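You operate a simulated robot arm through the tools that you are given. There is no shell and no other tool. Be economical: measure what you need, move in short steps, check, and stop when the job is done.

You run a simulated robot arm. Do the job below in one go: nothing can be reset, and whatever is moved stays where it is left.

Task
Put the small threaded pipe from the top of the service cart on the top of the service stand. Take the yellow sign and put it on the flat ring. Put the plug-in block labelled "link" from the filter stand under the drain spout on the side bench before the controller and the plug-in block labelled "temp" on the top of the low table. Press the number three key three times. Put the sensor pocket from the top of the trolley on the steel nut. Close the small flap. Open the door. The order is free. Set down upright: small threaded pipe, yellow sign, plug-in block.

Only the result counts: the job must be done as asked and must still hold three seconds after the hand-in. Knocking over, shifting, dropping, spilling or breaking anything else fails it.

Robot
A 7-joint arm with a two-finger parallel gripper on a trunk, on a base that drives. Base frame: it is fixed to the floor where the robot stands at the start and does not move with it; the origin is under the middle of the robot, x ahead of it, y to its left, z up. Lengths are in m, angles in rad, forces in N, time in s.
Its first joint turns from -2.897 to 2.897 rad. Places, roughly: door [1, 3.6, 1]; flat ring (11x11x2 cm) [2.3, -1.1, 0.6]; number three key [3.7, 3.3, 1]; plug-in block [2.75, 3.25, 0.75]; sensor pocket (3x3x8 cm) [4.2, 1.2, 0.9]; side bench before the controller (34x20 cm) [3.72, 3.14, 0.8]; small flap [3.9, 3.3, 1.1]; small threaded pipe (4x3x5 cm) [0.5, 0.1, 0.8]; steel nut (4x4x2 cm) [4.3, 1.3, 0.9]; top of the low table [2.4, -1.1, 0.6]; top of the service stand (40x18 cm) [-0.76, 1.86, 0.8]; yellow sign [-0.75, -0.5, 0.75]. Payload 4.4 kg.
The TCP is the grasp point between the finger pads, 0.023 m short of the fingertips. In the tool frame z runs along the fingers and y along their closing line. Largest opening 0.094 m; finger width 0.038, thickness 0.01; the body of the gripper, 0.054 by 0.096 m, starts 0.039 m behind the TCP.
Orientation is told as [roll, pitch, yaw] about the base's x, y, z axes, in that order, counted from this pose: with the fingers straight down and closing along the base's y, the tool's x points along the base's -x, its y along +y and its z along -z.

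Tools
- The arm moves only by the tool play_rows. Its arguments are lists of equal length, an entry for each row: "delta_rot": the turn, a rotation vector about the tool's x, y, z in rad, a list of three; "xyz": the shift along the tool's x, y, z in m, a list of three; "claw": the opening, from 0 (shut) to 1 (fully open). In form: {"delta_rot": [[wx, wy, wz], ...], "xyz": [[x, y, z], ...], "claw": [claw, ...]}. A call has 1 to 10 rows; each row shifts and turns the commanded pose from where the row before left it, along the tool's axes as they then stand. A row lasts 0.2 s, in which the tool goes at most 0.05 m and 0.15 rad; a call with a longer step from one row to the next is refused whole, and so is a gripper value outside its range. A pose out of reach is approached as far as the arm can. The call stops where the force on the tool passes 40 N (or 10 N more than at its start, if that is more) or the arm is blocked; 0.2 s more then pass. Each finger travels about 0.108 m/s and halts on what it meets, pressing with about 21 N; the grip force reading is that of the motor and also rises with nothing between the fingers. The clock runs only during rows and for 0.2 s after the last one: add rows that do not move to give the fingers time. It gives the time, the measured TCP pose, the force on the tool (base axes), the opening and the grip force at its end, in the units of the frame above (readings bear some noise), with the torque about the TCP (base axes, N m) and any sound that the robot's microphone picked up.
- Cameras (640 x 400 px; columns grow to the right, rows downward): "scene" is now at [0.1029, 0.1696, 1.4287]; the picture's right is [-1.00, -0.03, 0.00], its down [-0.02, 0.89, -0.46] and it looks along [0.01, -0.46, -0.89] (base axes); focal length 263 px, centre (320, 200). "wrist" rides on the gripper at [0.087, 0.016, -0.074] in the tool frame; the picture's right is [-0.18, 0.98, 0.00], its down [-0.58, -0.11, -0.81] and it looks along [-0.79, -0.15, 0.59] (tool axes); focal length 243 px, centre (320, 200). There is no depth. A picture from a camera that has moved, and an enlarged one, comes with that camera's place and axes in the base frame and with its lens.
- capture(camera): a new picture of that camera. No time passes.
- base_move(legs): drives the robot by 1 to 6 legs, each [ahead, left, turn to the left] in m, m and rad, along the robot's own axes; the way and the turn of a leg run together, so that a leg with both is an arc; at most 1.5 m and 3.142 rad a leg. The arm and the cameras ride along, it lands a little off, and it stops where it bumps. It gives what a move gives.
- aim_head(pan, tilt): turns the head with the scene camera to pan (to the left, within 2.094 rad either way) and tilt (down, from -0.506 to 1.204), counted from straight ahead of the robot. It gives what a move gives.
- close_up(camera, box): a new picture of the part [left, top, right, bottom] of that camera's present view, enlarged. No time passes.
- sign_off(): hands the job in; it is judged then, once.

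Go step by step. Nothing tells you exact positions but the pictures and the camera data: compare them with the known pose of the tool, close in by small moves and look again before you grip or let go. The budget is 196 turns and 166 pictures, counting those below and the enlarged ones. Unless the task says otherwise, let go and move clear before handing in, and close with one line.

The tools are called after "Emit:" as name(argument=value, ...) on one line, values as JSON. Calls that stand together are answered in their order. play_rows: Moves the arm, as the interface text tells. Its arguments: {"type":"object","properties":{"delta_rot":{"type":"array","items":{"type":"array","items":{"type":"number"}}},"xyz":{"type":"array","items":{"type":"array","items":{"type":"number"}}},"claw":{"type":"array","items":{"type":"number"}}},"required":["delta_rot","xyz","claw"]} The other tools are called the same way: base_move (legs) drives the base; aim_head (pan, tilt) turns the head that bears the scene camera; capture (camera) takes a picture; close_up (camera, box) takes an enlarged picture of a part of a camera's view; sign_off () hands the job in.

At the start:

```text
clock: 0.0
eef_pos: [-0.3381, -0.3491, 0.9609]
tool_rot: [0.0, 0.002, 0.0]
wrist_force: [-0.1, 0.1, 0.9]
torque: [-0.02, 0.01, 0.03]
gripper_width: 0.094
grip_force: 0.1
robot x, y, heading: [0.0006, 0.0024, 0.001]
head pan, tilt: [-1.543, 1.091]
```

scene: 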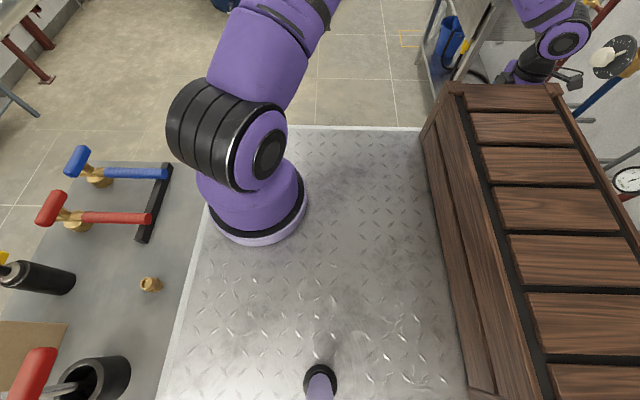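
wrist: 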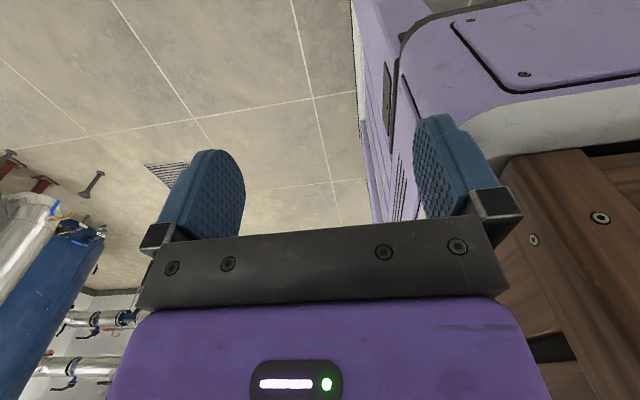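

I can see the cart with the small pipe at about [0.48, 0.08]. I'll look ahead and around before moving.

Emit:
aim_head(pan=0, tilt=0.7)

Emit:
capture(camera="scene")

Emit:
aim_head(pan=1.2, tilt=0.3)

Emit:
capture(camera="scene")

Emit:
aim_head(pan=-1.0, tilt=0.3)

Emit:
capture(camera="scene")

Emit:
aim_head(pan=2.09, tilt=0.4)

Emit:
capture(camera="scene")

Emit:
aim_head(pan=-2.09, tilt=0.4)

Emit:
capture(camera="scene")

Emit:
aim_head(pan=0, tilt=0.2)

Emit:
capture(camera="scene")

```text
clock: 1.6
eef_pos: [-0.3391, -0.3489, 0.9611]
tool_rot: [-0.002, 0.001, 0.0]
wrist_force: [-0.9, 0.0, -0.9]
torque: [0.03, -0.01, 0.0]
gripper_width: 0.0941
grip_force: 0.0
robot x, y, heading: [-0.0023, 0.0002, -0.004]
head pan, tilt: [0.0, 0.7]
```

```text
163 pictures are left
camera scene: at [0.1861, 0.2332, 1.4582], right [0.0, -1.0, 0.0], down [-0.64, 0.0, -0.76], along [0.76, 0.0, -0.64], focal length 263 px, centre (320, 200)
```

scene: 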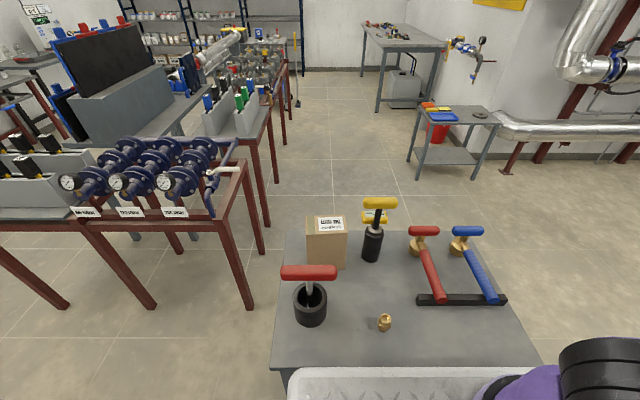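

```text
clock: 3.0
eef_pos: [-0.3388, -0.3502, 0.9606]
tool_rot: [0.001, 0.002, 0.0]
wrist_force: [-0.3, -0.4, -0.3]
torque: [0.01, -0.01, 0.01]
gripper_width: 0.0938
grip_force: 0.1
robot x, y, heading: [-0.0012, -0.0022, -0.0]
head pan, tilt: [1.201, 0.3]
```

```text
162 pictures are left
camera scene: at [0.1349, 0.3202, 1.4943], right [0.93, -0.36, 0.0], down [-0.11, -0.28, -0.96], along [0.35, 0.89, -0.3], focal length 263 px, centre (320, 200)
```

scene: 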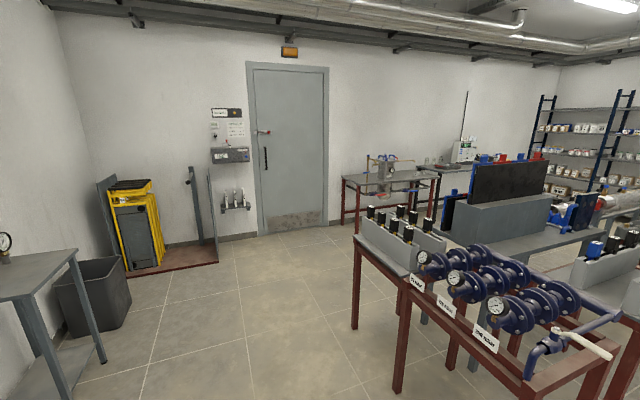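

```text
clock: 5.1
eef_pos: [-0.3389, -0.3503, 0.9614]
tool_rot: [0.001, 0.003, 0.002]
wrist_force: [-0.7, 0.3, -0.5]
torque: [0.01, 0.01, 0.0]
gripper_width: 0.094
grip_force: 0.0
robot x, y, heading: [0.0019, 0.0011, 0.002]
head pan, tilt: [-1.0, 0.3]
```

```text
161 pictures are left
camera scene: at [0.1516, 0.1547, 1.4943], right [-0.84, -0.54, 0.0], down [-0.16, 0.25, -0.96], along [0.52, -0.8, -0.3], focal length 263 px, centre (320, 200)
```

scene: 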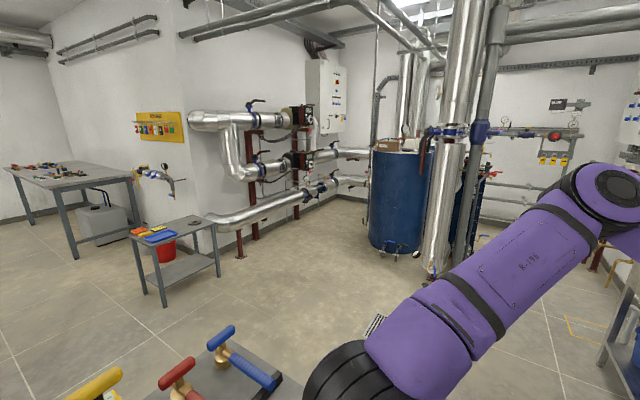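

```text
clock: 7.8
eef_pos: [-0.3387, -0.3501, 0.9602]
tool_rot: [-0.001, 0.001, -0.001]
wrist_force: [0.4, 0.2, 0.2]
torque: [0.04, -0.02, -0.02]
gripper_width: 0.094
grip_force: 0.0
robot x, y, heading: [-0.0001, 0.0018, 0.002]
head pan, tilt: [2.089, 0.4]
```

```text
160 pictures are left
camera scene: at [0.0553, 0.3137, 1.4851], right [0.87, 0.5, 0.0], down [0.19, -0.34, -0.92], along [-0.46, 0.8, -0.39], focal length 263 px, centre (320, 200)
```

scene: 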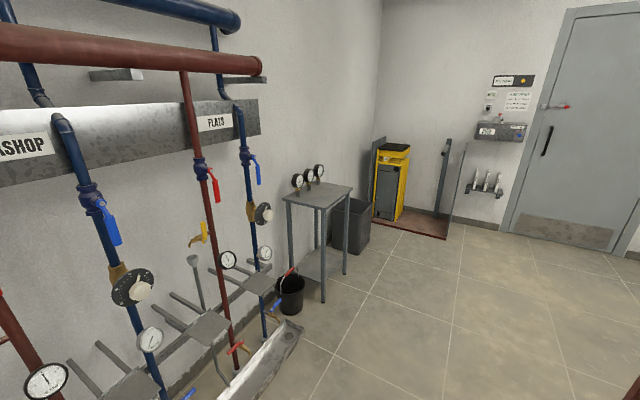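

```text
clock: 11.2
eef_pos: [-0.3382, -0.35, 0.9614]
tool_rot: [-0.001, 0.001, 0.002]
wrist_force: [-0.6, -0.8, 0.2]
torque: [-0.02, 0.02, 0.02]
gripper_width: 0.0938
grip_force: 0.0
robot x, y, heading: [-0.0016, 0.0009, -0.0]
head pan, tilt: [-2.089, 0.4]
```

```text
159 pictures are left
camera scene: at [0.0552, 0.1527, 1.4851], right [-0.87, 0.5, 0.0], down [0.19, 0.34, -0.92], along [-0.46, -0.8, -0.39], focal length 263 px, centre (320, 200)
```

scene: 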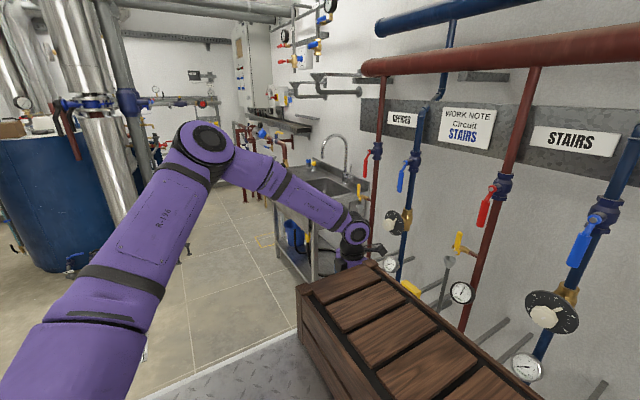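

```text
clock: 13.1
eef_pos: [-0.3375, -0.3505, 0.9611]
tool_rot: [0.0, 0.0, 0.0]
wrist_force: [0.6, 0.5, -1.0]
torque: [0.0, 0.04, -0.04]
gripper_width: 0.0939
grip_force: 0.0
robot x, y, heading: [0.0037, -0.0018, -0.001]
head pan, tilt: [0.0, 0.201]
```

```text
158 pictures are left
camera scene: at [0.1943, 0.2332, 1.5036], right [0.0, -1.0, 0.0], down [-0.2, 0.0, -0.98], along [0.98, 0.0, -0.2], focal length 263 px, centre (320, 200)
```

scene: 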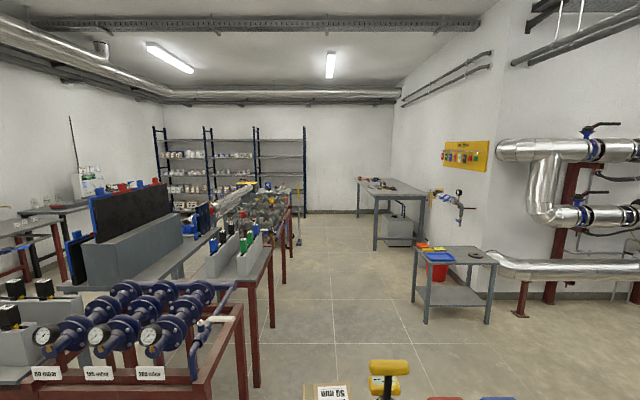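

I have an overview of the room now. Next I'll look at the yellow sign behind me and get a better view of the robot's own layout.

Emit:
aim_head(pan=-2.09, tilt=0.6)

Emit:
close_up(camera="scene", box=[320, 100, 560, 250])

Emit:
aim_head(pan=-1.0, tilt=1.2)

Emit:
capture(camera="scene")

```text
clock: 15.1
eef_pos: [-0.3387, -0.3495, 0.9622]
tool_rot: [-0.001, 0.002, -0.002]
wrist_force: [-0.1, 0.3, -1.0]
torque: [0.01, 0.04, 0.05]
gripper_width: 0.094
grip_force: 0.0
robot x, y, heading: [-0.0005, -0.0018, -0.005]
head pan, tilt: [-2.089, 0.6]
```

```text
2.67 times, centred on (440, 175) of scene
camera zoom: at [0.0574, 0.1564, 1.4668], right [-0.87, 0.49, 0.0], down [0.28, 0.49, -0.83], along [-0.41, -0.72, -0.56], focal length 701 px, centre (0, 267)
```

zoom: 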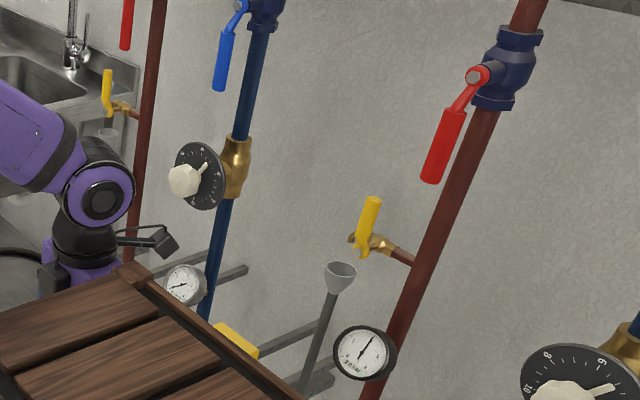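

```text
clock: 16.5
eef_pos: [-0.3384, -0.3498, 0.96]
tool_rot: [-0.001, 0.003, -0.001]
wrist_force: [0.2, 0.6, 0.4]
torque: [0.0, 0.01, 0.0]
gripper_width: 0.0939
grip_force: 0.0
robot x, y, heading: [-0.0016, 0.0016, 0.002]
head pan, tilt: [-1.0, 1.201]
```

```text
156 pictures are left
camera scene: at [0.1313, 0.1861, 1.4222], right [-0.84, -0.54, 0.0], down [-0.5, 0.78, -0.36], along [0.2, -0.31, -0.93], focal length 263 px, centre (320, 200)
```

scene: 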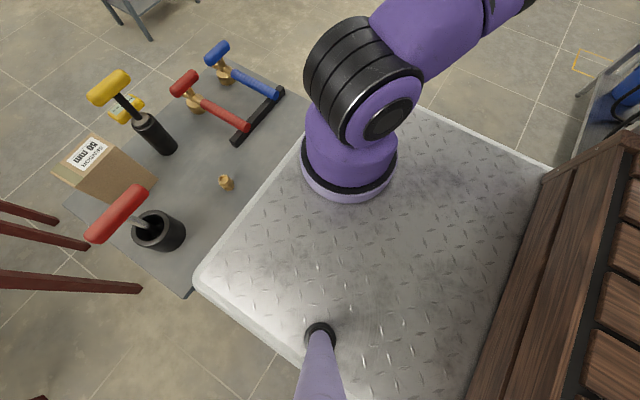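

The deck seems to sit at about z 0.85, with the arm base near (0.23, -0.1). I'll shift a little to the right to learn whether the crate rides on the robot.

Emit:
base_move(legs=[[0, -0.08, 0]])

Emit:
capture(camera="scene")

```text
clock: 17.5
eef_pos: [-0.3385, -0.4318, 0.9609]
tool_rot: [0.0, 0.003, 0.001]
wrist_force: [0.1, -0.3, 0.3]
torque: [-0.01, 0.0, -0.04]
gripper_width: 0.0943
grip_force: 0.0
robot x, y, heading: [-0.0013, -0.0818, -0.005]
head pan, tilt: [-1.0, 1.201]
```

```text
155 pictures are left
camera scene: at [0.1313, 0.105, 1.4222], right [-0.84, -0.54, 0.0], down [-0.5, 0.78, -0.36], along [0.2, -0.3, -0.93], focal length 263 px, centre (320, 200)
```

scene: 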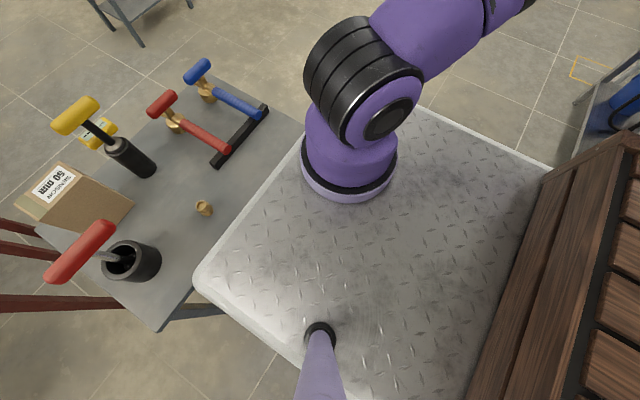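

The crate rides with the robot. I'll raise the arm and swing it round to the front along an arc about its shoulder.

Emit:
play_rows(delta_rot=[[0, 0, 0], [0, 0, 0], [0, 0, 0], [0, 0, 0], [0, 0, -0.074], [0, 0, -0.074], [0, 0, -0.074], [0, 0, -0.074], [0, 0, -0.074], [0, 0, -0.074]], xyz=[[0, 0, -0.048], [0, 0, -0.048], [0, 0, -0.048], [0, 0, -0.048], [-0.0185, -0.0425, 0], [-0.0185, -0.0425, 0], [-0.0185, -0.0425, 0], [-0.0185, -0.0425, 0], [-0.0185, -0.0425, 0], [-0.0185, -0.0425, 0]], claw=[1, 1, 1, 1, 1, 1, 1, 1, 1, 1])

Emit:
play_rows(delta_rot=[[0, 0, -0.074], [0, 0, -0.074], [0, 0, -0.074], [0, 0, -0.074], [0, 0, -0.074], [0, 0, -0.074], [0, 0, -0.074], [0, 0, -0.074], [0, 0, -0.074], [0, 0, -0.074]], xyz=[[-0.0185, -0.0425, 0], [-0.0185, -0.0425, 0], [-0.0185, -0.0425, 0], [-0.0185, -0.0425, 0], [-0.0185, -0.0425, 0], [-0.0185, -0.0425, 0], [-0.0185, -0.0425, 0], [-0.0185, -0.0425, 0], [-0.0185, -0.0425, 0], [-0.0185, -0.0425, 0]], claw=[1, 1, 1, 1, 1, 1, 1, 1, 1, 1])

Emit:
capture(camera="scene")

```text
clock: 19.7
eef_pos: [-0.1837, -0.6597, 1.1521]
tool_rot: [0.001, 0.001, 0.444]
wrist_force: [-2.0, 0.3, 0.1]
torque: [-0.03, -0.06, -0.04]
gripper_width: 0.0938
grip_force: 0.1
robot x, y, heading: [-0.0003, -0.0802, 0.003]
head pan, tilt: [-1.0, 1.201]
```

```text
clock: 21.9
eef_pos: [0.2348, -0.8287, 1.1517]
tool_rot: [-0.001, -0.001, 1.184]
wrist_force: [-1.1, 0.2, -0.4]
torque: [-0.02, -0.05, 0.02]
gripper_width: 0.0943
grip_force: 0.2
robot x, y, heading: [0.0002, -0.0821, -0.004]
head pan, tilt: [-1.0, 1.201]
```

```text
154 pictures are left
camera scene: at [0.131, 0.1047, 1.4223], right [-0.84, -0.54, 0.0], down [-0.5, 0.78, -0.36], along [0.2, -0.3, -0.93], focal length 263 px, centre (320, 200)
```

scene: 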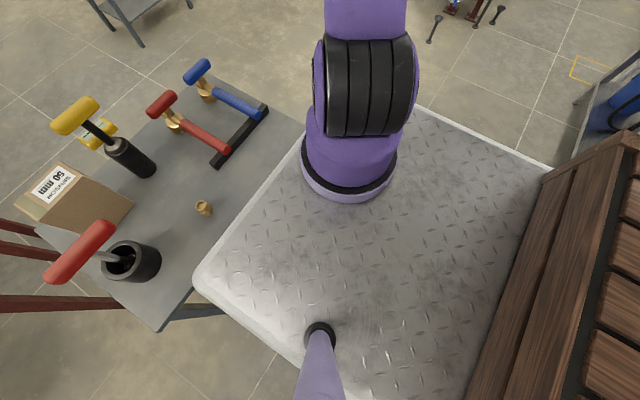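

Emit:
play_rows(delta_rot=[[0, 0, -0.08], [0, 0, -0.08], [0, 0, -0.08], [0, 0, -0.08], [0, 0, -0.08], [0, 0, -0.08], [0, 0, -0.08], [0, 0, -0.08], [0, 0, -0.08], [0, 0, -0.08]], xyz=[[-0.0185, -0.0425, 0], [-0.0185, -0.0425, 0], [-0.0185, -0.0425, 0], [-0.0185, -0.0425, 0], [-0.0185, -0.0425, 0], [-0.0185, -0.0425, 0], [-0.0185, -0.0425, 0], [-0.0185, -0.0425, 0], [-0.0185, -0.0425, 0], [-0.0185, -0.0425, 0]], claw=[1, 1, 1, 1, 1, 1, 1, 1, 1, 1])

Emit:
play_rows(delta_rot=[[0, 0, -0.09], [0, 0, -0.09], [0, 0, -0.09], [0, 0, -0.09], [0, 0, -0.09], [0, 0, -0.09], [0, 0, -0.09], [0, 0, -0.09], [0, 0, -0.09], [0, 0, -0.09]], xyz=[[-0.0185, -0.0425, 0], [-0.0185, -0.0425, 0], [-0.0185, -0.0425, 0], [-0.0185, -0.0425, 0], [-0.0185, -0.0425, 0], [-0.0185, -0.0425, 0], [-0.0185, -0.0425, 0], [-0.0185, -0.0425, 0], [-0.0185, -0.0425, 0], [-0.0185, -0.0425, 0]], claw=[1, 1, 1, 1, 1, 1, 1, 1, 1, 1])

Emit:
capture(camera="wrist")

Emit:
capture(camera="scene")

```text
clock: 24.1
eef_pos: [0.6552, -0.661, 1.1513]
tool_rot: [0.003, 0.001, 1.984]
wrist_force: [-1.0, -0.4, 0.0]
torque: [0.06, -0.05, -0.03]
gripper_width: 0.0942
grip_force: 0.0
robot x, y, heading: [0.0011, -0.085, -0.004]
head pan, tilt: [-1.0, 1.201]
```

```text
clock: 26.3
eef_pos: [0.806, -0.2374, 1.1524]
tool_rot: [0.001, -0.003, 2.884]
wrist_force: [-0.1, -1.0, -0.7]
torque: [0.05, 0.01, -0.01]
gripper_width: 0.0939
grip_force: 0.0
robot x, y, heading: [0.0011, -0.0848, -0.006]
head pan, tilt: [-1.0, 1.201]
```

```text
153 pictures are left
camera wrist: at [0.8852, -0.2754, 1.2269], right [-0.43, -0.9, 0.0], down [-0.53, 0.25, 0.81], along [-0.73, 0.35, -0.59], focal length 243 px, centre (320, 200)
```

wrist: 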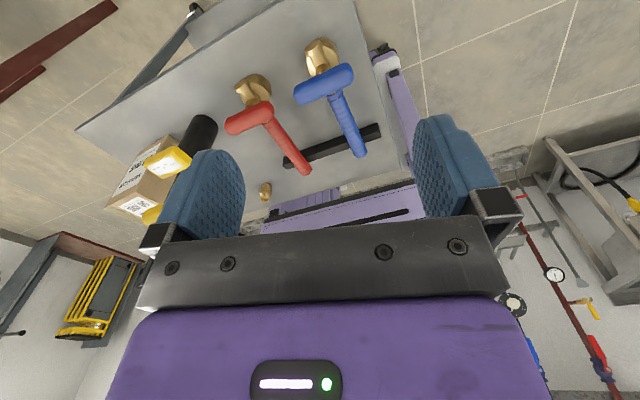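

```text
152 pictures are left
camera scene: at [0.1318, 0.1044, 1.4223], right [-0.84, -0.54, 0.0], down [-0.5, 0.78, -0.36], along [0.2, -0.3, -0.93], focal length 263 px, centre (320, 200)
```

scene: 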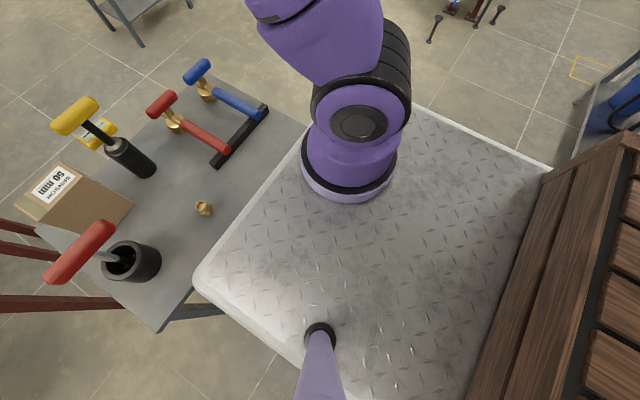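

The arm swung round cleanly, and both cameras place the pipe at about (0.49, 0.077). I'll move above it.

Emit:
play_rows(delta_rot=[[0, 0, 0], [0, 0, 0], [0, 0, 0], [0, 0, 0], [0, 0, 0], [0, 0, 0], [0, 0, 0], [0, 0, 0], [0, 0, 0], [0, 0, 0]], xyz=[[-0.0385, -0.0223, 0], [-0.0385, -0.0223, 0], [-0.0385, -0.0223, 0], [-0.0385, -0.0223, 0], [-0.0385, -0.0223, 0], [-0.0385, -0.0223, 0], [-0.0385, -0.0223, 0], [-0.0385, -0.0223, 0], [-0.0385, -0.0223, 0], [-0.0385, -0.0223, 0]], claw=[1, 1, 1, 1, 1, 1, 1, 1, 1, 1])

Emit:
capture(camera="wrist")

Emit:
capture(camera="scene")

```text
clock: 28.4
eef_pos: [0.5564, -0.0201, 1.1602]
tool_rot: [-0.076, -0.06, 2.67]
wrist_force: [-0.3, -0.1, -0.2]
torque: [-0.04, 0.02, -0.02]
gripper_width: 0.0939
grip_force: 0.0
robot x, y, heading: [0.0005, -0.0814, 0.001]
head pan, tilt: [-1.0, 1.201]
stopped in row 10: the arm was blocked; the commanded pose is now the measured one
```

```text
151 pictures are left
camera wrist: at [0.627, -0.0809, 1.2275], right [-0.61, -0.79, -0.07], down [-0.46, 0.28, 0.84], along [-0.65, 0.55, -0.53], focal length 243 px, centre (320, 200)
```

wrist: 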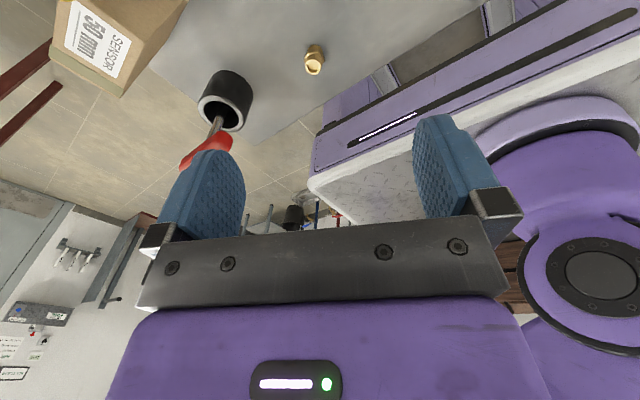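

```text
150 pictures are left
camera scene: at [0.1331, 0.1117, 1.4193], right [-0.79, -0.61, 0.0], down [-0.58, 0.75, -0.31], along [0.19, -0.25, -0.95], focal length 263 px, centre (320, 200)
```

scene: 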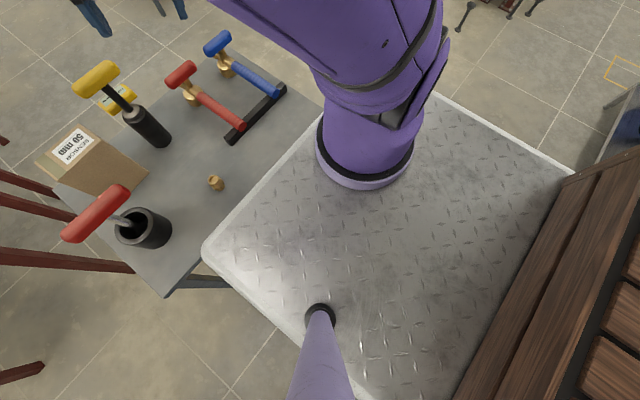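

The arm's elbow was blocked close to the body, so the pipe is too near. I'll extend again, level the tool and back the base away.

Emit:
play_rows(delta_rot=[[-0.02, 0.015, 0], [-0.02, 0.015, 0], [-0.02, 0.015, 0], [-0.016, 0.015, 0], [0, 0, 0]], xyz=[[0.0385, 0.01, 0], [0.0385, 0.01, 0], [0.0385, 0.01, 0], [0.0385, 0.01, 0], [0.0385, 0.01, 0]], claw=[1, 1, 1, 1, 1])

Emit:
base_move(legs=[[-0.3, 0, 0]])

Emit:
aim_head(pan=-0.3, tilt=0.9)

Emit:
capture(camera="scene")

Emit:
capture(camera="wrist")

```text
clock: 29.6
eef_pos: [0.705, -0.1513, 1.153]
tool_rot: [0.0, 0.006, 2.671]
wrist_force: [-0.3, 0.1, -0.1]
torque: [-0.04, 0.01, -0.01]
gripper_width: 0.094
grip_force: 0.1
robot x, y, heading: [-0.0033, -0.0849, 0.002]
head pan, tilt: [-1.0, 1.201]
```

```text
clock: 31.7
eef_pos: [0.4106, -0.1537, 1.153]
tool_rot: [0.0, 0.005, 2.669]
wrist_force: [0.1, 0.1, 0.4]
torque: [0.01, -0.01, 0.0]
gripper_width: 0.094
grip_force: 0.0
robot x, y, heading: [-0.2929, -0.0854, -0.002]
head pan, tilt: [-1.0, 1.201]
stopped in leg 1: the robot was blocked; the commanded pose is now the measured one
```

```text
clock: 32.8
eef_pos: [0.4108, -0.1544, 1.1515]
tool_rot: [0.0, 0.004, 2.668]
wrist_force: [0.0, -0.2, -0.2]
torque: [-0.05, 0.01, 0.01]
gripper_width: 0.094
grip_force: 0.0
robot x, y, heading: [-0.2965, -0.0791, -0.004]
head pan, tilt: [-0.3, 0.901]
```

```text
149 pictures are left
camera scene: at [-0.1197, 0.129, 1.442], right [-0.3, -0.95, 0.0], down [-0.75, 0.23, -0.62], along [0.59, -0.19, -0.78], focal length 263 px, centre (320, 200)
```

scene: 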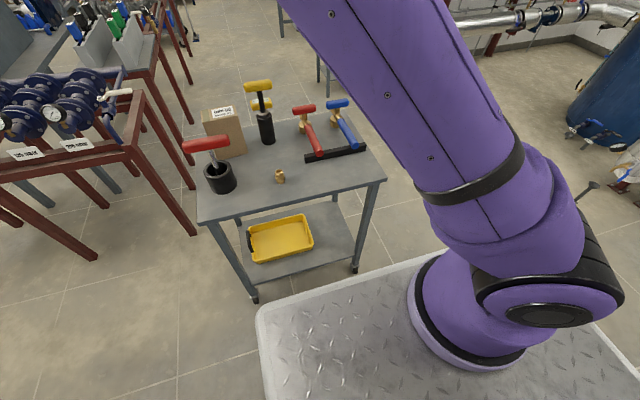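

```text
148 pictures are left
camera wrist: at [0.4803, -0.2072, 1.2276], right [-0.61, -0.79, 0.0], down [-0.47, 0.37, 0.8], along [-0.64, 0.49, -0.6], focal length 243 px, centre (320, 200)
```

wrist: 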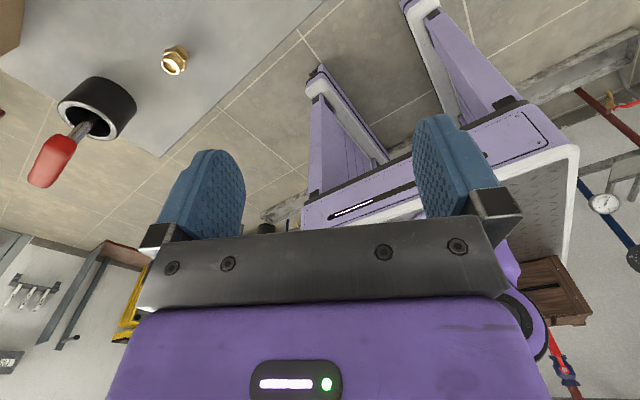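

The pipe is at about (0.48, 0.079). I'll move over it, come down to z≈1.0, and look again.

Emit:
play_rows(delta_rot=[[0, 0, 0], [0, 0, 0], [0, 0, 0], [0, 0, 0], [0, 0, 0], [0, 0, 0], [0, 0, 0], [0, 0, 0]], xyz=[[-0.009, -0.048, 0], [-0.009, -0.048, 0], [-0.009, -0.048, 0], [-0.009, -0.048, 0], [-0.008, -0.047, 0], [0, 0, 0.05], [0, 0, 0.05], [0, 0, 0.05]], claw=[1, 1, 1, 1, 1, 1, 1, 1])

Emit:
capture(camera="scene")

Emit:
capture(camera="wrist")

```text
clock: 34.6
eef_pos: [0.4814, 0.0783, 1.0003]
tool_rot: [0.001, 0.008, 2.669]
wrist_force: [-1.7, -0.6, 0.0]
torque: [-0.01, -0.03, -0.02]
gripper_width: 0.094
grip_force: 0.1
robot x, y, heading: [-0.2961, -0.0804, 0.001]
head pan, tilt: [-0.3, 0.901]
```

```text
147 pictures are left
camera scene: at [-0.1198, 0.1291, 1.442], right [-0.3, -0.95, 0.0], down [-0.75, 0.23, -0.62], along [0.59, -0.18, -0.78], focal length 263 px, centre (320, 200)
```

scene: 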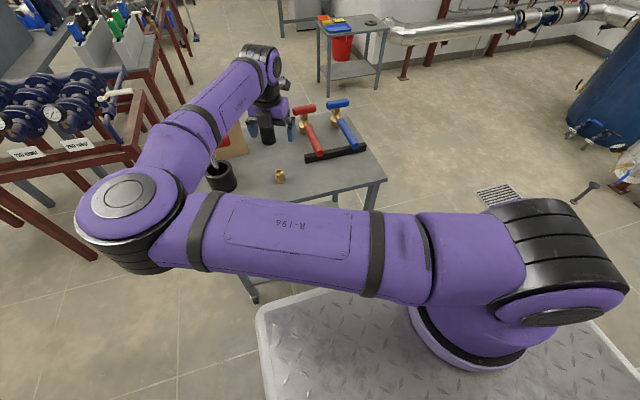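

```text
146 pictures are left
camera wrist: at [0.5505, 0.025, 1.0764], right [-0.61, -0.79, 0.0], down [-0.47, 0.37, 0.8], along [-0.63, 0.49, -0.6], focal length 243 px, centre (320, 200)
```

wrist: 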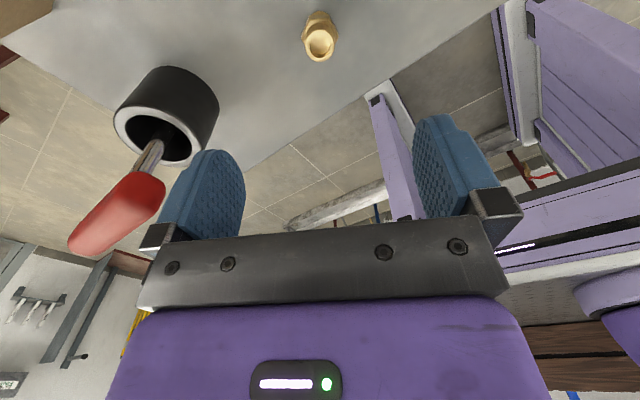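

Emit:
play_rows(delta_rot=[[0, 0, 0], [0, 0, 0], [0, 0, 0]], xyz=[[-0.001, -0.001, 0.04], [-0.002, -0.001, 0.04], [-0.002, 0, 0.04]], claw=[1, 1, 1])

Emit:
capture(camera="wrist")

Emit:
close_up(camera="scene", box=[200, 100, 360, 200])

```text
clock: 35.4
eef_pos: [0.475, 0.0815, 0.8819]
tool_rot: [0.003, 0.004, 2.67]
wrist_force: [0.0, 0.2, 1.1]
torque: [-0.02, -0.02, -0.05]
gripper_width: 0.094
grip_force: 0.1
robot x, y, heading: [-0.2943, -0.0799, -0.008]
head pan, tilt: [-0.3, 0.901]
```

```text
145 pictures are left
camera wrist: at [0.547, 0.029, 0.9564], right [-0.61, -0.79, 0.0], down [-0.47, 0.36, 0.8], along [-0.64, 0.49, -0.6], focal length 243 px, centre (320, 200)
```

wrist: 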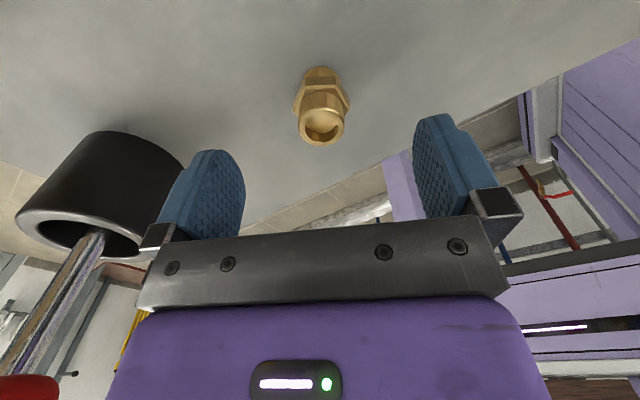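

```text
4.00 times, centred on (280, 150) of scene
camera zoom: at [-0.1198, 0.1292, 1.442], right [-0.3, -0.95, 0.0], down [-0.75, 0.23, -0.62], along [0.59, -0.18, -0.78], focal length 1052 px, centre (480, 400)
```

zoom: 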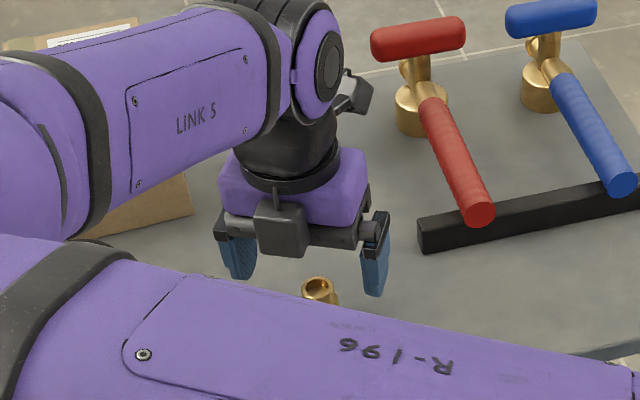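

The pipe is an upright brass nipple with its top at about 0.853. I'll shift a centimetre, lower to z≈0.833 and grip.

Emit:
play_rows(delta_rot=[[0, 0, 0], [0, 0, 0], [0, 0, 0], [0, 0, 0], [0, 0, 0], [0, 0, 0], [0, 0, 0], [0, 0, 0]], xyz=[[0.01, 0.002, 0], [0, 0, 0.025], [0, 0, 0.023], [0, 0, 0], [0, 0, 0], [0, 0, 0], [0, 0, 0], [0, 0, 0]], claw=[1, 1, 1, 1, 0, 0, 0, 0])

Emit:
capture(camera="wrist")

```text
clock: 37.2
eef_pos: [0.4859, 0.0744, 0.8339]
tool_rot: [0.002, 0.006, 2.67]
wrist_force: [0.9, -0.1, 0.0]
torque: [-0.01, 0.02, -0.01]
gripper_width: 0.0292
grip_force: 21.1
robot x, y, heading: [-0.2938, -0.0797, -0.0]
head pan, tilt: [-0.3, 0.901]
```

```text
143 pictures are left
camera wrist: at [0.5558, 0.0215, 0.9089], right [-0.61, -0.79, 0.0], down [-0.47, 0.37, 0.8], along [-0.64, 0.49, -0.6], focal length 243 px, centre (320, 200)
```

wrist: 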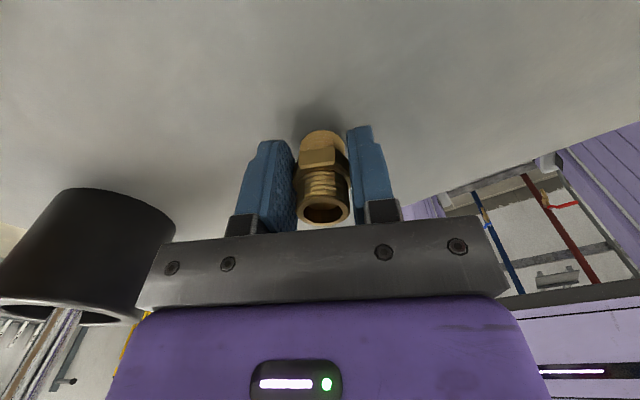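

The pipe is held at 29 mm. I'll lift it well clear, then drive to the service stand.

Emit:
play_rows(delta_rot=[[0, 0, 0], [0, 0, 0], [0, 0, 0], [0, 0, 0], [0, 0, 0], [0, 0, 0], [0, 0, 0], [0, 0, 0]], xyz=[[0, 0, -0.03], [0, 0, -0.05], [0, 0, -0.05], [0, 0, -0.05], [0, 0, -0.05], [0, 0, -0.05], [0, 0, -0.05], [0, 0, -0.05]], claw=[0, 0, 0, 0, 0, 0, 0, 0])

Emit:
aim_head(pan=1.9, tilt=0.6)

Emit:
capture(camera="scene")

```text
clock: 39.0
eef_pos: [0.4846, 0.077, 1.2135]
tool_rot: [0.004, 0.004, 2.671]
wrist_force: [0.8, -0.2, -0.3]
torque: [-0.05, 0.04, 0.01]
gripper_width: 0.0
grip_force: 21.0
robot x, y, heading: [-0.2933, -0.0797, -0.001]
head pan, tilt: [-0.3, 0.901]
```

```text
clock: 41.0
eef_pos: [0.4843, 0.0772, 1.2128]
tool_rot: [0.002, 0.005, 2.669]
wrist_force: [1.0, 0.9, 0.5]
torque: [-0.03, 0.0, 0.02]
gripper_width: 0.0002
grip_force: 20.9
robot x, y, heading: [-0.2928, -0.0816, 0.001]
head pan, tilt: [1.901, 0.6]
```

```text
142 pictures are left
camera scene: at [-0.2201, 0.2352, 1.4668], right [0.95, 0.32, 0.0], down [0.18, -0.54, -0.83], along [-0.27, 0.78, -0.56], focal length 263 px, centre (320, 200)
```

scene: 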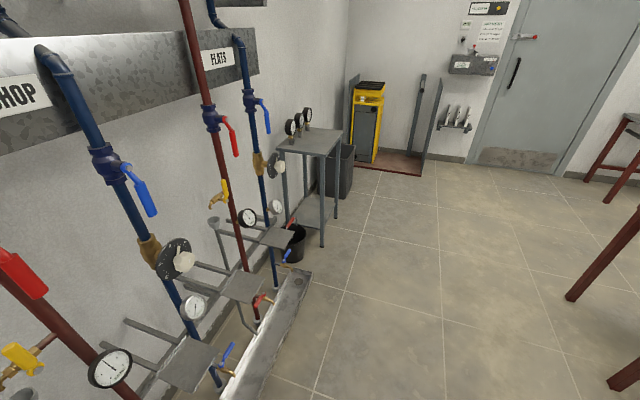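

The gripper shut to zero, so the pipe slipped out. I'll look for it.

Emit:
capture(camera="wrist")

Emit:
aim_head(pan=-0.2, tilt=0.9)

Emit:
capture(camera="scene")

```text
141 pictures are left
camera wrist: at [0.5546, 0.0233, 1.2882], right [-0.61, -0.79, 0.0], down [-0.47, 0.37, 0.8], along [-0.64, 0.49, -0.6], focal length 243 px, centre (320, 200)
```

wrist: 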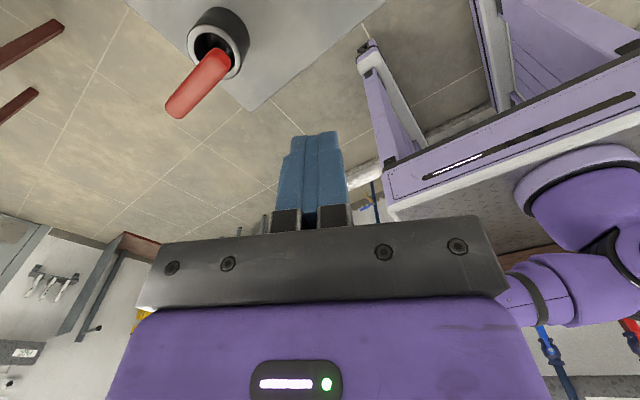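

```text
clock: 43.0
eef_pos: [0.4856, 0.0755, 1.2126]
tool_rot: [0.002, 0.005, 2.668]
wrist_force: [0.7, 0.3, 0.2]
torque: [0.0, 0.02, 0.02]
gripper_width: 0.0
grip_force: 20.7
robot x, y, heading: [-0.2953, -0.0807, -0.0]
head pan, tilt: [-0.201, 0.901]
```

```text
140 pictures are left
camera scene: at [-0.1177, 0.1364, 1.442], right [-0.2, -0.98, 0.0], down [-0.77, 0.16, -0.62], along [0.61, -0.12, -0.78], focal length 263 px, centre (320, 200)
```

scene: 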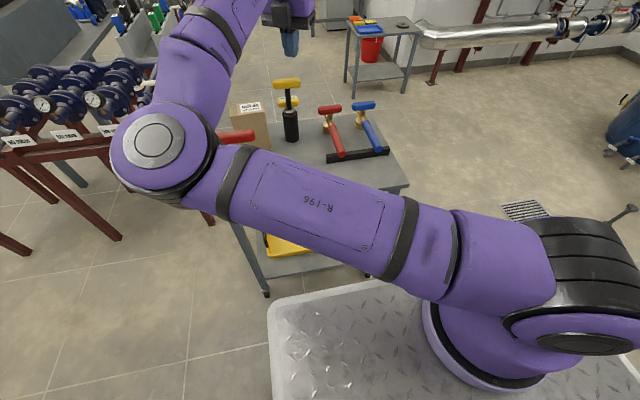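

Emit:
play_rows(delta_rot=[[0, 0, 0], [0, 0, 0], [0, 0, 0], [0, 0, 0], [0, 0, 0]], xyz=[[0.005, 0.049, 0], [0.005, 0.049, 0], [0.005, 0.049, 0], [0.005, 0.049, 0], [0.005, 0.049, 0]], claw=[1, 1, 1, 1, 1])

Emit:
capture(camera="wrist")

Emit:
capture(camera="scene")

```text
clock: 44.2
eef_pos: [0.3956, -0.1514, 1.2151]
tool_rot: [0.004, 0.005, 2.671]
wrist_force: [0.6, 1.0, -0.3]
torque: [-0.1, 0.0, 0.0]
gripper_width: 0.0943
grip_force: 0.0
robot x, y, heading: [-0.2907, -0.0803, 0.002]
head pan, tilt: [-0.201, 0.901]
```

```text
139 pictures are left
camera wrist: at [0.4654, -0.2047, 1.2903], right [-0.61, -0.79, 0.0], down [-0.47, 0.36, 0.8], along [-0.64, 0.49, -0.6], focal length 243 px, centre (320, 200)
```

wrist: 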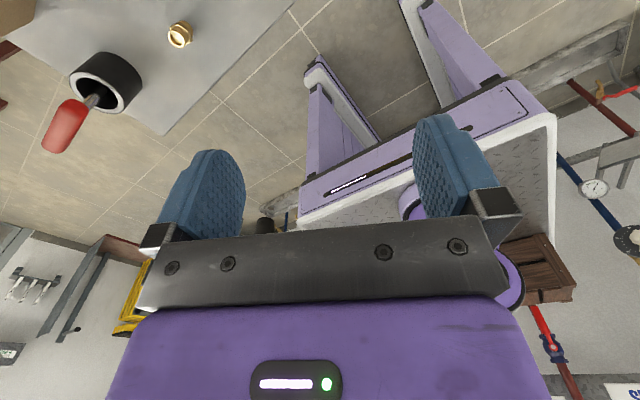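

```text
138 pictures are left
camera scene: at [-0.1176, 0.1373, 1.4419], right [-0.2, -0.98, 0.0], down [-0.77, 0.16, -0.62], along [0.61, -0.13, -0.78], focal length 263 px, centre (320, 200)
```

scene: 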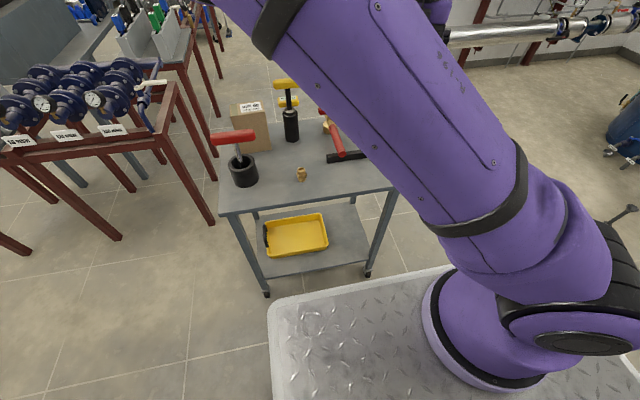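

The pipe is still standing where it was. I'll return above it, check how the hex is turned, and grip lower and more gently.

Emit:
play_rows(delta_rot=[[0, 0, 0], [0, 0, 0], [0, 0, 0], [0, 0, 0], [0, 0, 0]], xyz=[[-0.0064, -0.0478, 0], [-0.0064, -0.0478, 0], [-0.0064, -0.0478, 0], [-0.0064, -0.0478, 0], [-0.0064, -0.0478, 0]], claw=[1, 1, 1, 1, 1])

Emit:
play_rows(delta_rot=[[0, 0, 0], [0, 0, 0], [0, 0, 0], [0, 0, 0], [0, 0, 0], [0, 0, 0], [0, 0, 0]], xyz=[[0, 0, 0.048], [0, 0, 0.048], [0, 0, 0.048], [0, 0, 0.048], [0, 0, 0.048], [0, 0, 0.048], [0, 0, 0.048]], claw=[1, 1, 1, 1, 1, 1, 1])

Emit:
close_up(camera="wrist", box=[240, 40, 400, 140])

```text
clock: 45.4
eef_pos: [0.4764, 0.0761, 1.2133]
tool_rot: [0.003, 0.005, 2.67]
wrist_force: [0.5, 1.4, -1.1]
torque: [-0.05, 0.05, 0.01]
gripper_width: 0.0941
grip_force: 0.0
robot x, y, heading: [-0.2914, -0.0824, -0.002]
head pan, tilt: [-0.201, 0.901]
```

```text
clock: 47.0
eef_pos: [0.4759, 0.0742, 0.8781]
tool_rot: [0.003, 0.007, 2.668]
wrist_force: [0.5, -0.2, -0.9]
torque: [-0.01, -0.03, 0.04]
gripper_width: 0.0939
grip_force: 0.1
robot x, y, heading: [-0.2929, -0.0817, -0.002]
head pan, tilt: [-0.201, 0.901]
```

```text
4.00 times, centred on (320, 90) of wrist
camera zoom: at [0.5458, 0.0204, 0.9533], right [-0.61, -0.79, 0.0], down [-0.47, 0.36, 0.8], along [-0.63, 0.49, -0.6], focal length 970 px, centre (320, 640)
```

zoom: 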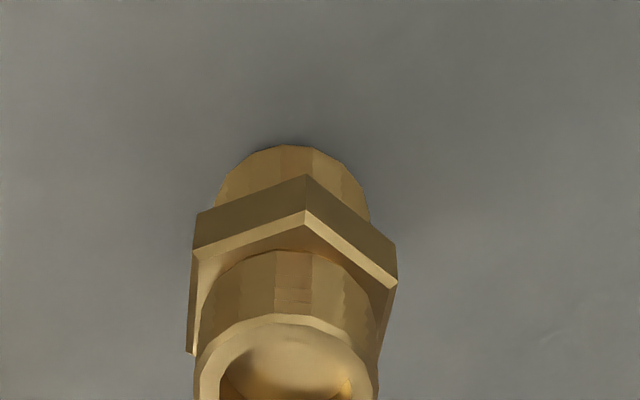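

The hex flats line up with the pads. I'll grip a bit lower and lift slowly, checking the width.

Emit:
play_rows(delta_rot=[[0, 0, 0], [0, 0, 0], [0, 0, 0], [0, 0, 0], [0, 0, 0], [0, 0, 0], [0, 0, 0], [0, 0, 0], [0, 0, 0], [0, 0, 0]], xyz=[[0.008, -0.001, 0], [0, 0, 0.025], [0, 0, 0.025], [0, 0, 0], [0, 0, 0], [0, 0, 0], [0, 0, 0], [0, 0, 0], [0, 0, -0.004], [0, 0, -0.008]], claw=[1, 1, 1, 1, 0, 0, 0, 0, 0, 0])

Emit:
capture(camera="wrist")

```text
clock: 49.2
eef_pos: [0.4849, 0.0707, 0.8393]
tool_rot: [0.002, 0.005, 2.67]
wrist_force: [0.4, 1.5, -0.7]
torque: [0.0, -0.01, 0.0]
gripper_width: 0.0291
grip_force: 21.3
robot x, y, heading: [-0.2919, -0.0818, -0.003]
head pan, tilt: [-0.201, 0.901]
```

```text
136 pictures are left
camera wrist: at [0.5546, 0.017, 0.9152], right [-0.61, -0.79, 0.0], down [-0.47, 0.37, 0.8], along [-0.64, 0.49, -0.6], focal length 243 px, centre (320, 200)
```

wrist: 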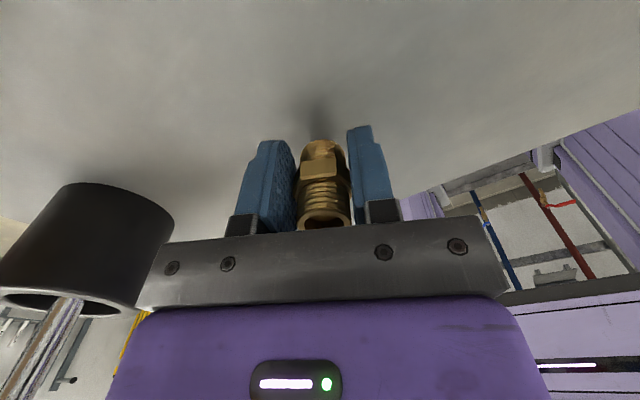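

Emit:
close_up(camera="wrist", box=[240, 130, 400, 230])

```text
4.00 times, centred on (320, 180) of wrist
camera zoom: at [0.5546, 0.017, 0.9152], right [-0.61, -0.79, 0.0], down [-0.47, 0.37, 0.8], along [-0.64, 0.49, -0.6], focal length 970 px, centre (320, 280)
```

zoom: 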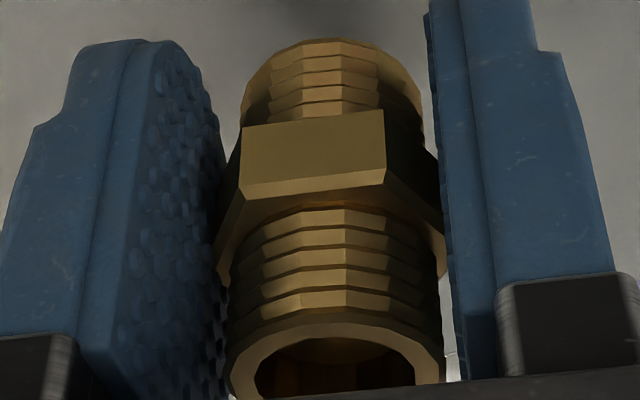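

It is gripping across the hex corners, which explains the slip. I'll set it down, rotate 30° to the flats and regrip.

Emit:
play_rows(delta_rot=[[0, 0, 0], [0, 0, 0], [0, 0, 0], [0, 0, -0.131], [0, 0, -0.131], [0, 0, -0.131], [0, 0, -0.131], [0, 0, 0], [0, 0, 0], [0, 0, 0]], xyz=[[0, 0, 0.0115], [0, 0, 0], [0, 0, 0], [0, 0, 0], [0, 0, 0], [0, 0, 0], [0, 0, 0], [0, 0, 0], [0, 0, 0], [0, 0, 0]], claw=[0, 0.5, 0.5, 0.5, 0.5, 0.5, 0.5, 0.5, 0.5, 0.5])

Emit:
close_up(camera="wrist", box=[200, 100, 440, 250])

Emit:
play_rows(delta_rot=[[0, 0, 0], [0, 0, 0], [0, 0, 0], [0, 0, 0]], xyz=[[0, 0, 0], [0, 0, 0], [0, 0, 0], [0, 0, 0]], claw=[0, 0, 0, 0])

Emit:
close_up(camera="wrist", box=[240, 130, 400, 230])

```text
clock: 51.4
eef_pos: [0.4851, 0.0696, 0.8283]
tool_rot: [0.004, 0.005, -3.09]
wrist_force: [0.1, 0.1, 0.7]
torque: [-0.02, 0.0, 0.02]
gripper_width: 0.047
grip_force: 0.0
robot x, y, heading: [-0.2922, -0.0797, -0.003]
head pan, tilt: [-0.201, 0.901]
```

```text
2.67 times, centred on (320, 175) of wrist
camera zoom: at [0.5724, 0.0589, 0.9036], right [-0.13, -0.99, 0.0], down [-0.59, 0.08, 0.8], along [-0.8, 0.1, -0.6], focal length 647 px, centre (320, 267)
```

zoom: 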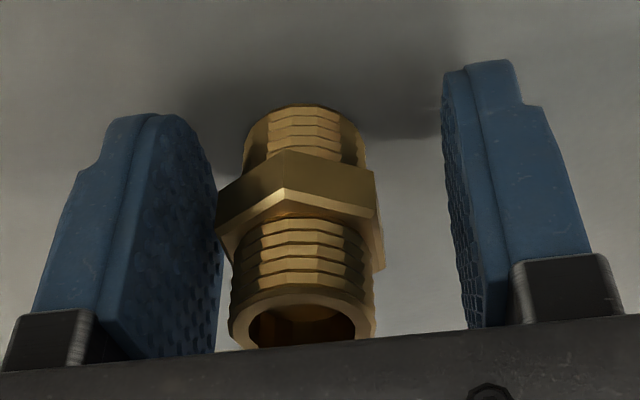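

```text
clock: 52.4
eef_pos: [0.4851, 0.0699, 0.8278]
tool_rot: [0.005, 0.003, -3.091]
wrist_force: [-0.8, -0.8, 1.3]
torque: [0.03, -0.01, 0.03]
gripper_width: 0.0334
grip_force: 21.1
robot x, y, heading: [-0.2932, -0.0788, -0.005]
head pan, tilt: [-0.201, 0.901]
```

```text
4.00 times, centred on (320, 180) of wrist
camera zoom: at [0.5724, 0.0589, 0.9036], right [-0.13, -0.99, 0.0], down [-0.59, 0.08, 0.8], along [-0.8, 0.11, -0.6], focal length 970 px, centre (320, 280)
```

zoom: 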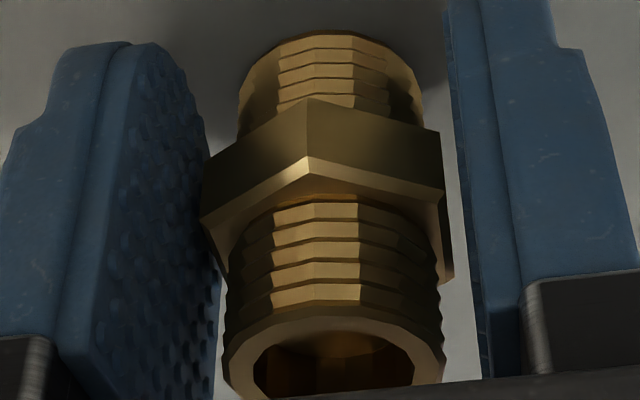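

The grip is wider at this angle, so the earlier 29 mm one was the better fit. I'll turn back, regrip and lift slowly.

Emit:
play_rows(delta_rot=[[0, 0, 0], [0, 0, 0], [0, 0, 0.131], [0, 0, 0.131], [0, 0, 0.131], [0, 0, 0.131], [0, 0, 0], [0, 0, 0], [0, 0, 0], [0, 0, 0]], xyz=[[0, 0, 0], [0, 0, 0], [0, 0, 0], [0, 0, 0], [0, 0, 0], [0, 0, 0], [0, 0, 0.003], [0, 0, 0], [0, 0, 0], [0, 0, 0]], claw=[0.5, 0.5, 0.5, 0.5, 0.5, 0.5, 0, 0, 0, 0])

Emit:
play_rows(delta_rot=[[0, 0, 0], [0, 0, 0], [0, 0, 0], [0, 0, 0], [0, 0, 0], [0, 0, 0], [0, 0, 0], [0, 0, 0]], xyz=[[0, 0, -0.004], [0, 0, -0.008], [0, 0, -0.01], [0, 0, -0.01], [0, 0, -0.01], [0, 0, -0.01], [0, 0, -0.01], [0, 0, -0.005]], claw=[0, 0, 0, 0, 0, 0, 0, 0])

Emit:
close_up(camera="wrist", box=[200, 100, 440, 250])

```text
clock: 54.6
eef_pos: [0.4853, 0.0701, 0.826]
tool_rot: [0.0, 0.005, 2.668]
wrist_force: [0.4, -0.1, -0.3]
torque: [0.02, 0.02, -0.04]
gripper_width: 0.0293
grip_force: 21.0
robot x, y, heading: [-0.2937, -0.081, -0.004]
head pan, tilt: [-0.201, 0.901]
```

```text
clock: 56.4
eef_pos: [0.4833, 0.0703, 0.8916]
tool_rot: [0.002, 0.006, 2.669]
wrist_force: [-0.1, -0.5, -1.4]
torque: [-0.01, -0.03, 0.01]
gripper_width: 0.0293
grip_force: 20.9
robot x, y, heading: [-0.2916, -0.0799, 0.003]
head pan, tilt: [-0.201, 0.901]
```

```text
2.67 times, centred on (320, 175) of wrist
camera zoom: at [0.5543, 0.0172, 0.9673], right [-0.61, -0.79, 0.0], down [-0.47, 0.37, 0.8], along [-0.64, 0.49, -0.6], focal length 647 px, centre (320, 267)
```

zoom: 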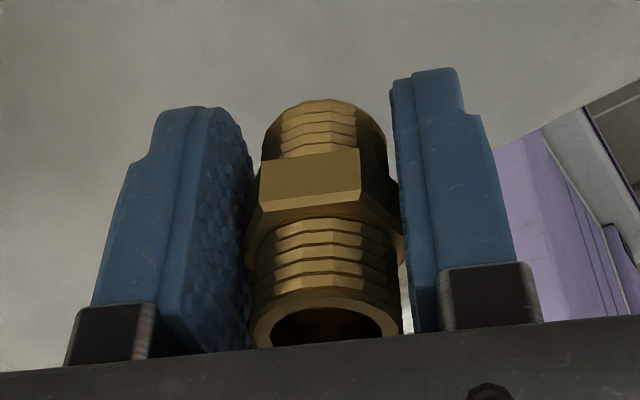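

It's up. I'll keep lifting at moderate speed.

Emit:
play_rows(delta_rot=[[0, 0, 0], [0, 0, 0], [0, 0, 0], [0, 0, 0], [0, 0, 0], [0, 0, 0], [0, 0, 0], [0, 0, 0], [0, 0, 0], [0, 0, 0]], xyz=[[0, 0, -0.012], [0, 0, -0.018], [0, 0, -0.02], [0, 0, -0.02], [0, 0, -0.02], [0, 0, -0.02], [0, 0, -0.02], [0, 0, -0.02], [0, 0, -0.018], [0, 0, -0.01]], claw=[0, 0, 0, 0, 0, 0, 0, 0, 0, 0])

Emit:
play_rows(delta_rot=[[0, 0, 0], [0, 0, 0], [0, 0, 0], [0, 0, 0], [0, 0, 0], [0, 0, 0], [0, 0, 0]], xyz=[[0, 0, -0.012], [0, 0, -0.018], [0, 0, -0.02], [0, 0, -0.02], [0, 0, -0.02], [0, 0, -0.015], [0, 0, -0.01]], claw=[0, 0, 0, 0, 0, 0, 0])

Emit:
base_move(legs=[[0.1, 0.1, 0]])

```text
clock: 58.6
eef_pos: [0.4843, 0.0717, 1.0698]
tool_rot: [0.001, 0.004, 2.668]
wrist_force: [-1.0, -0.9, -1.1]
torque: [0.02, 0.01, -0.02]
gripper_width: 0.0295
grip_force: 20.8
robot x, y, heading: [-0.2935, -0.0821, -0.001]
head pan, tilt: [-0.201, 0.901]
```

```text
clock: 60.2
eef_pos: [0.4834, 0.0715, 1.1851]
tool_rot: [0.002, 0.004, 2.669]
wrist_force: [0.0, -0.4, -0.6]
torque: [-0.01, -0.01, 0.01]
gripper_width: 0.0294
grip_force: 20.7
robot x, y, heading: [-0.2951, -0.0788, -0.005]
head pan, tilt: [-0.201, 0.901]
```

```text
clock: 61.6
eef_pos: [0.5836, 0.169, 1.1845]
tool_rot: [0.002, 0.004, 2.666]
wrist_force: [0.8, -0.4, -1.0]
torque: [-0.02, 0.01, 0.03]
gripper_width: 0.0294
grip_force: 20.8
robot x, y, heading: [-0.1977, 0.0187, -0.004]
head pan, tilt: [-0.201, 0.901]
```

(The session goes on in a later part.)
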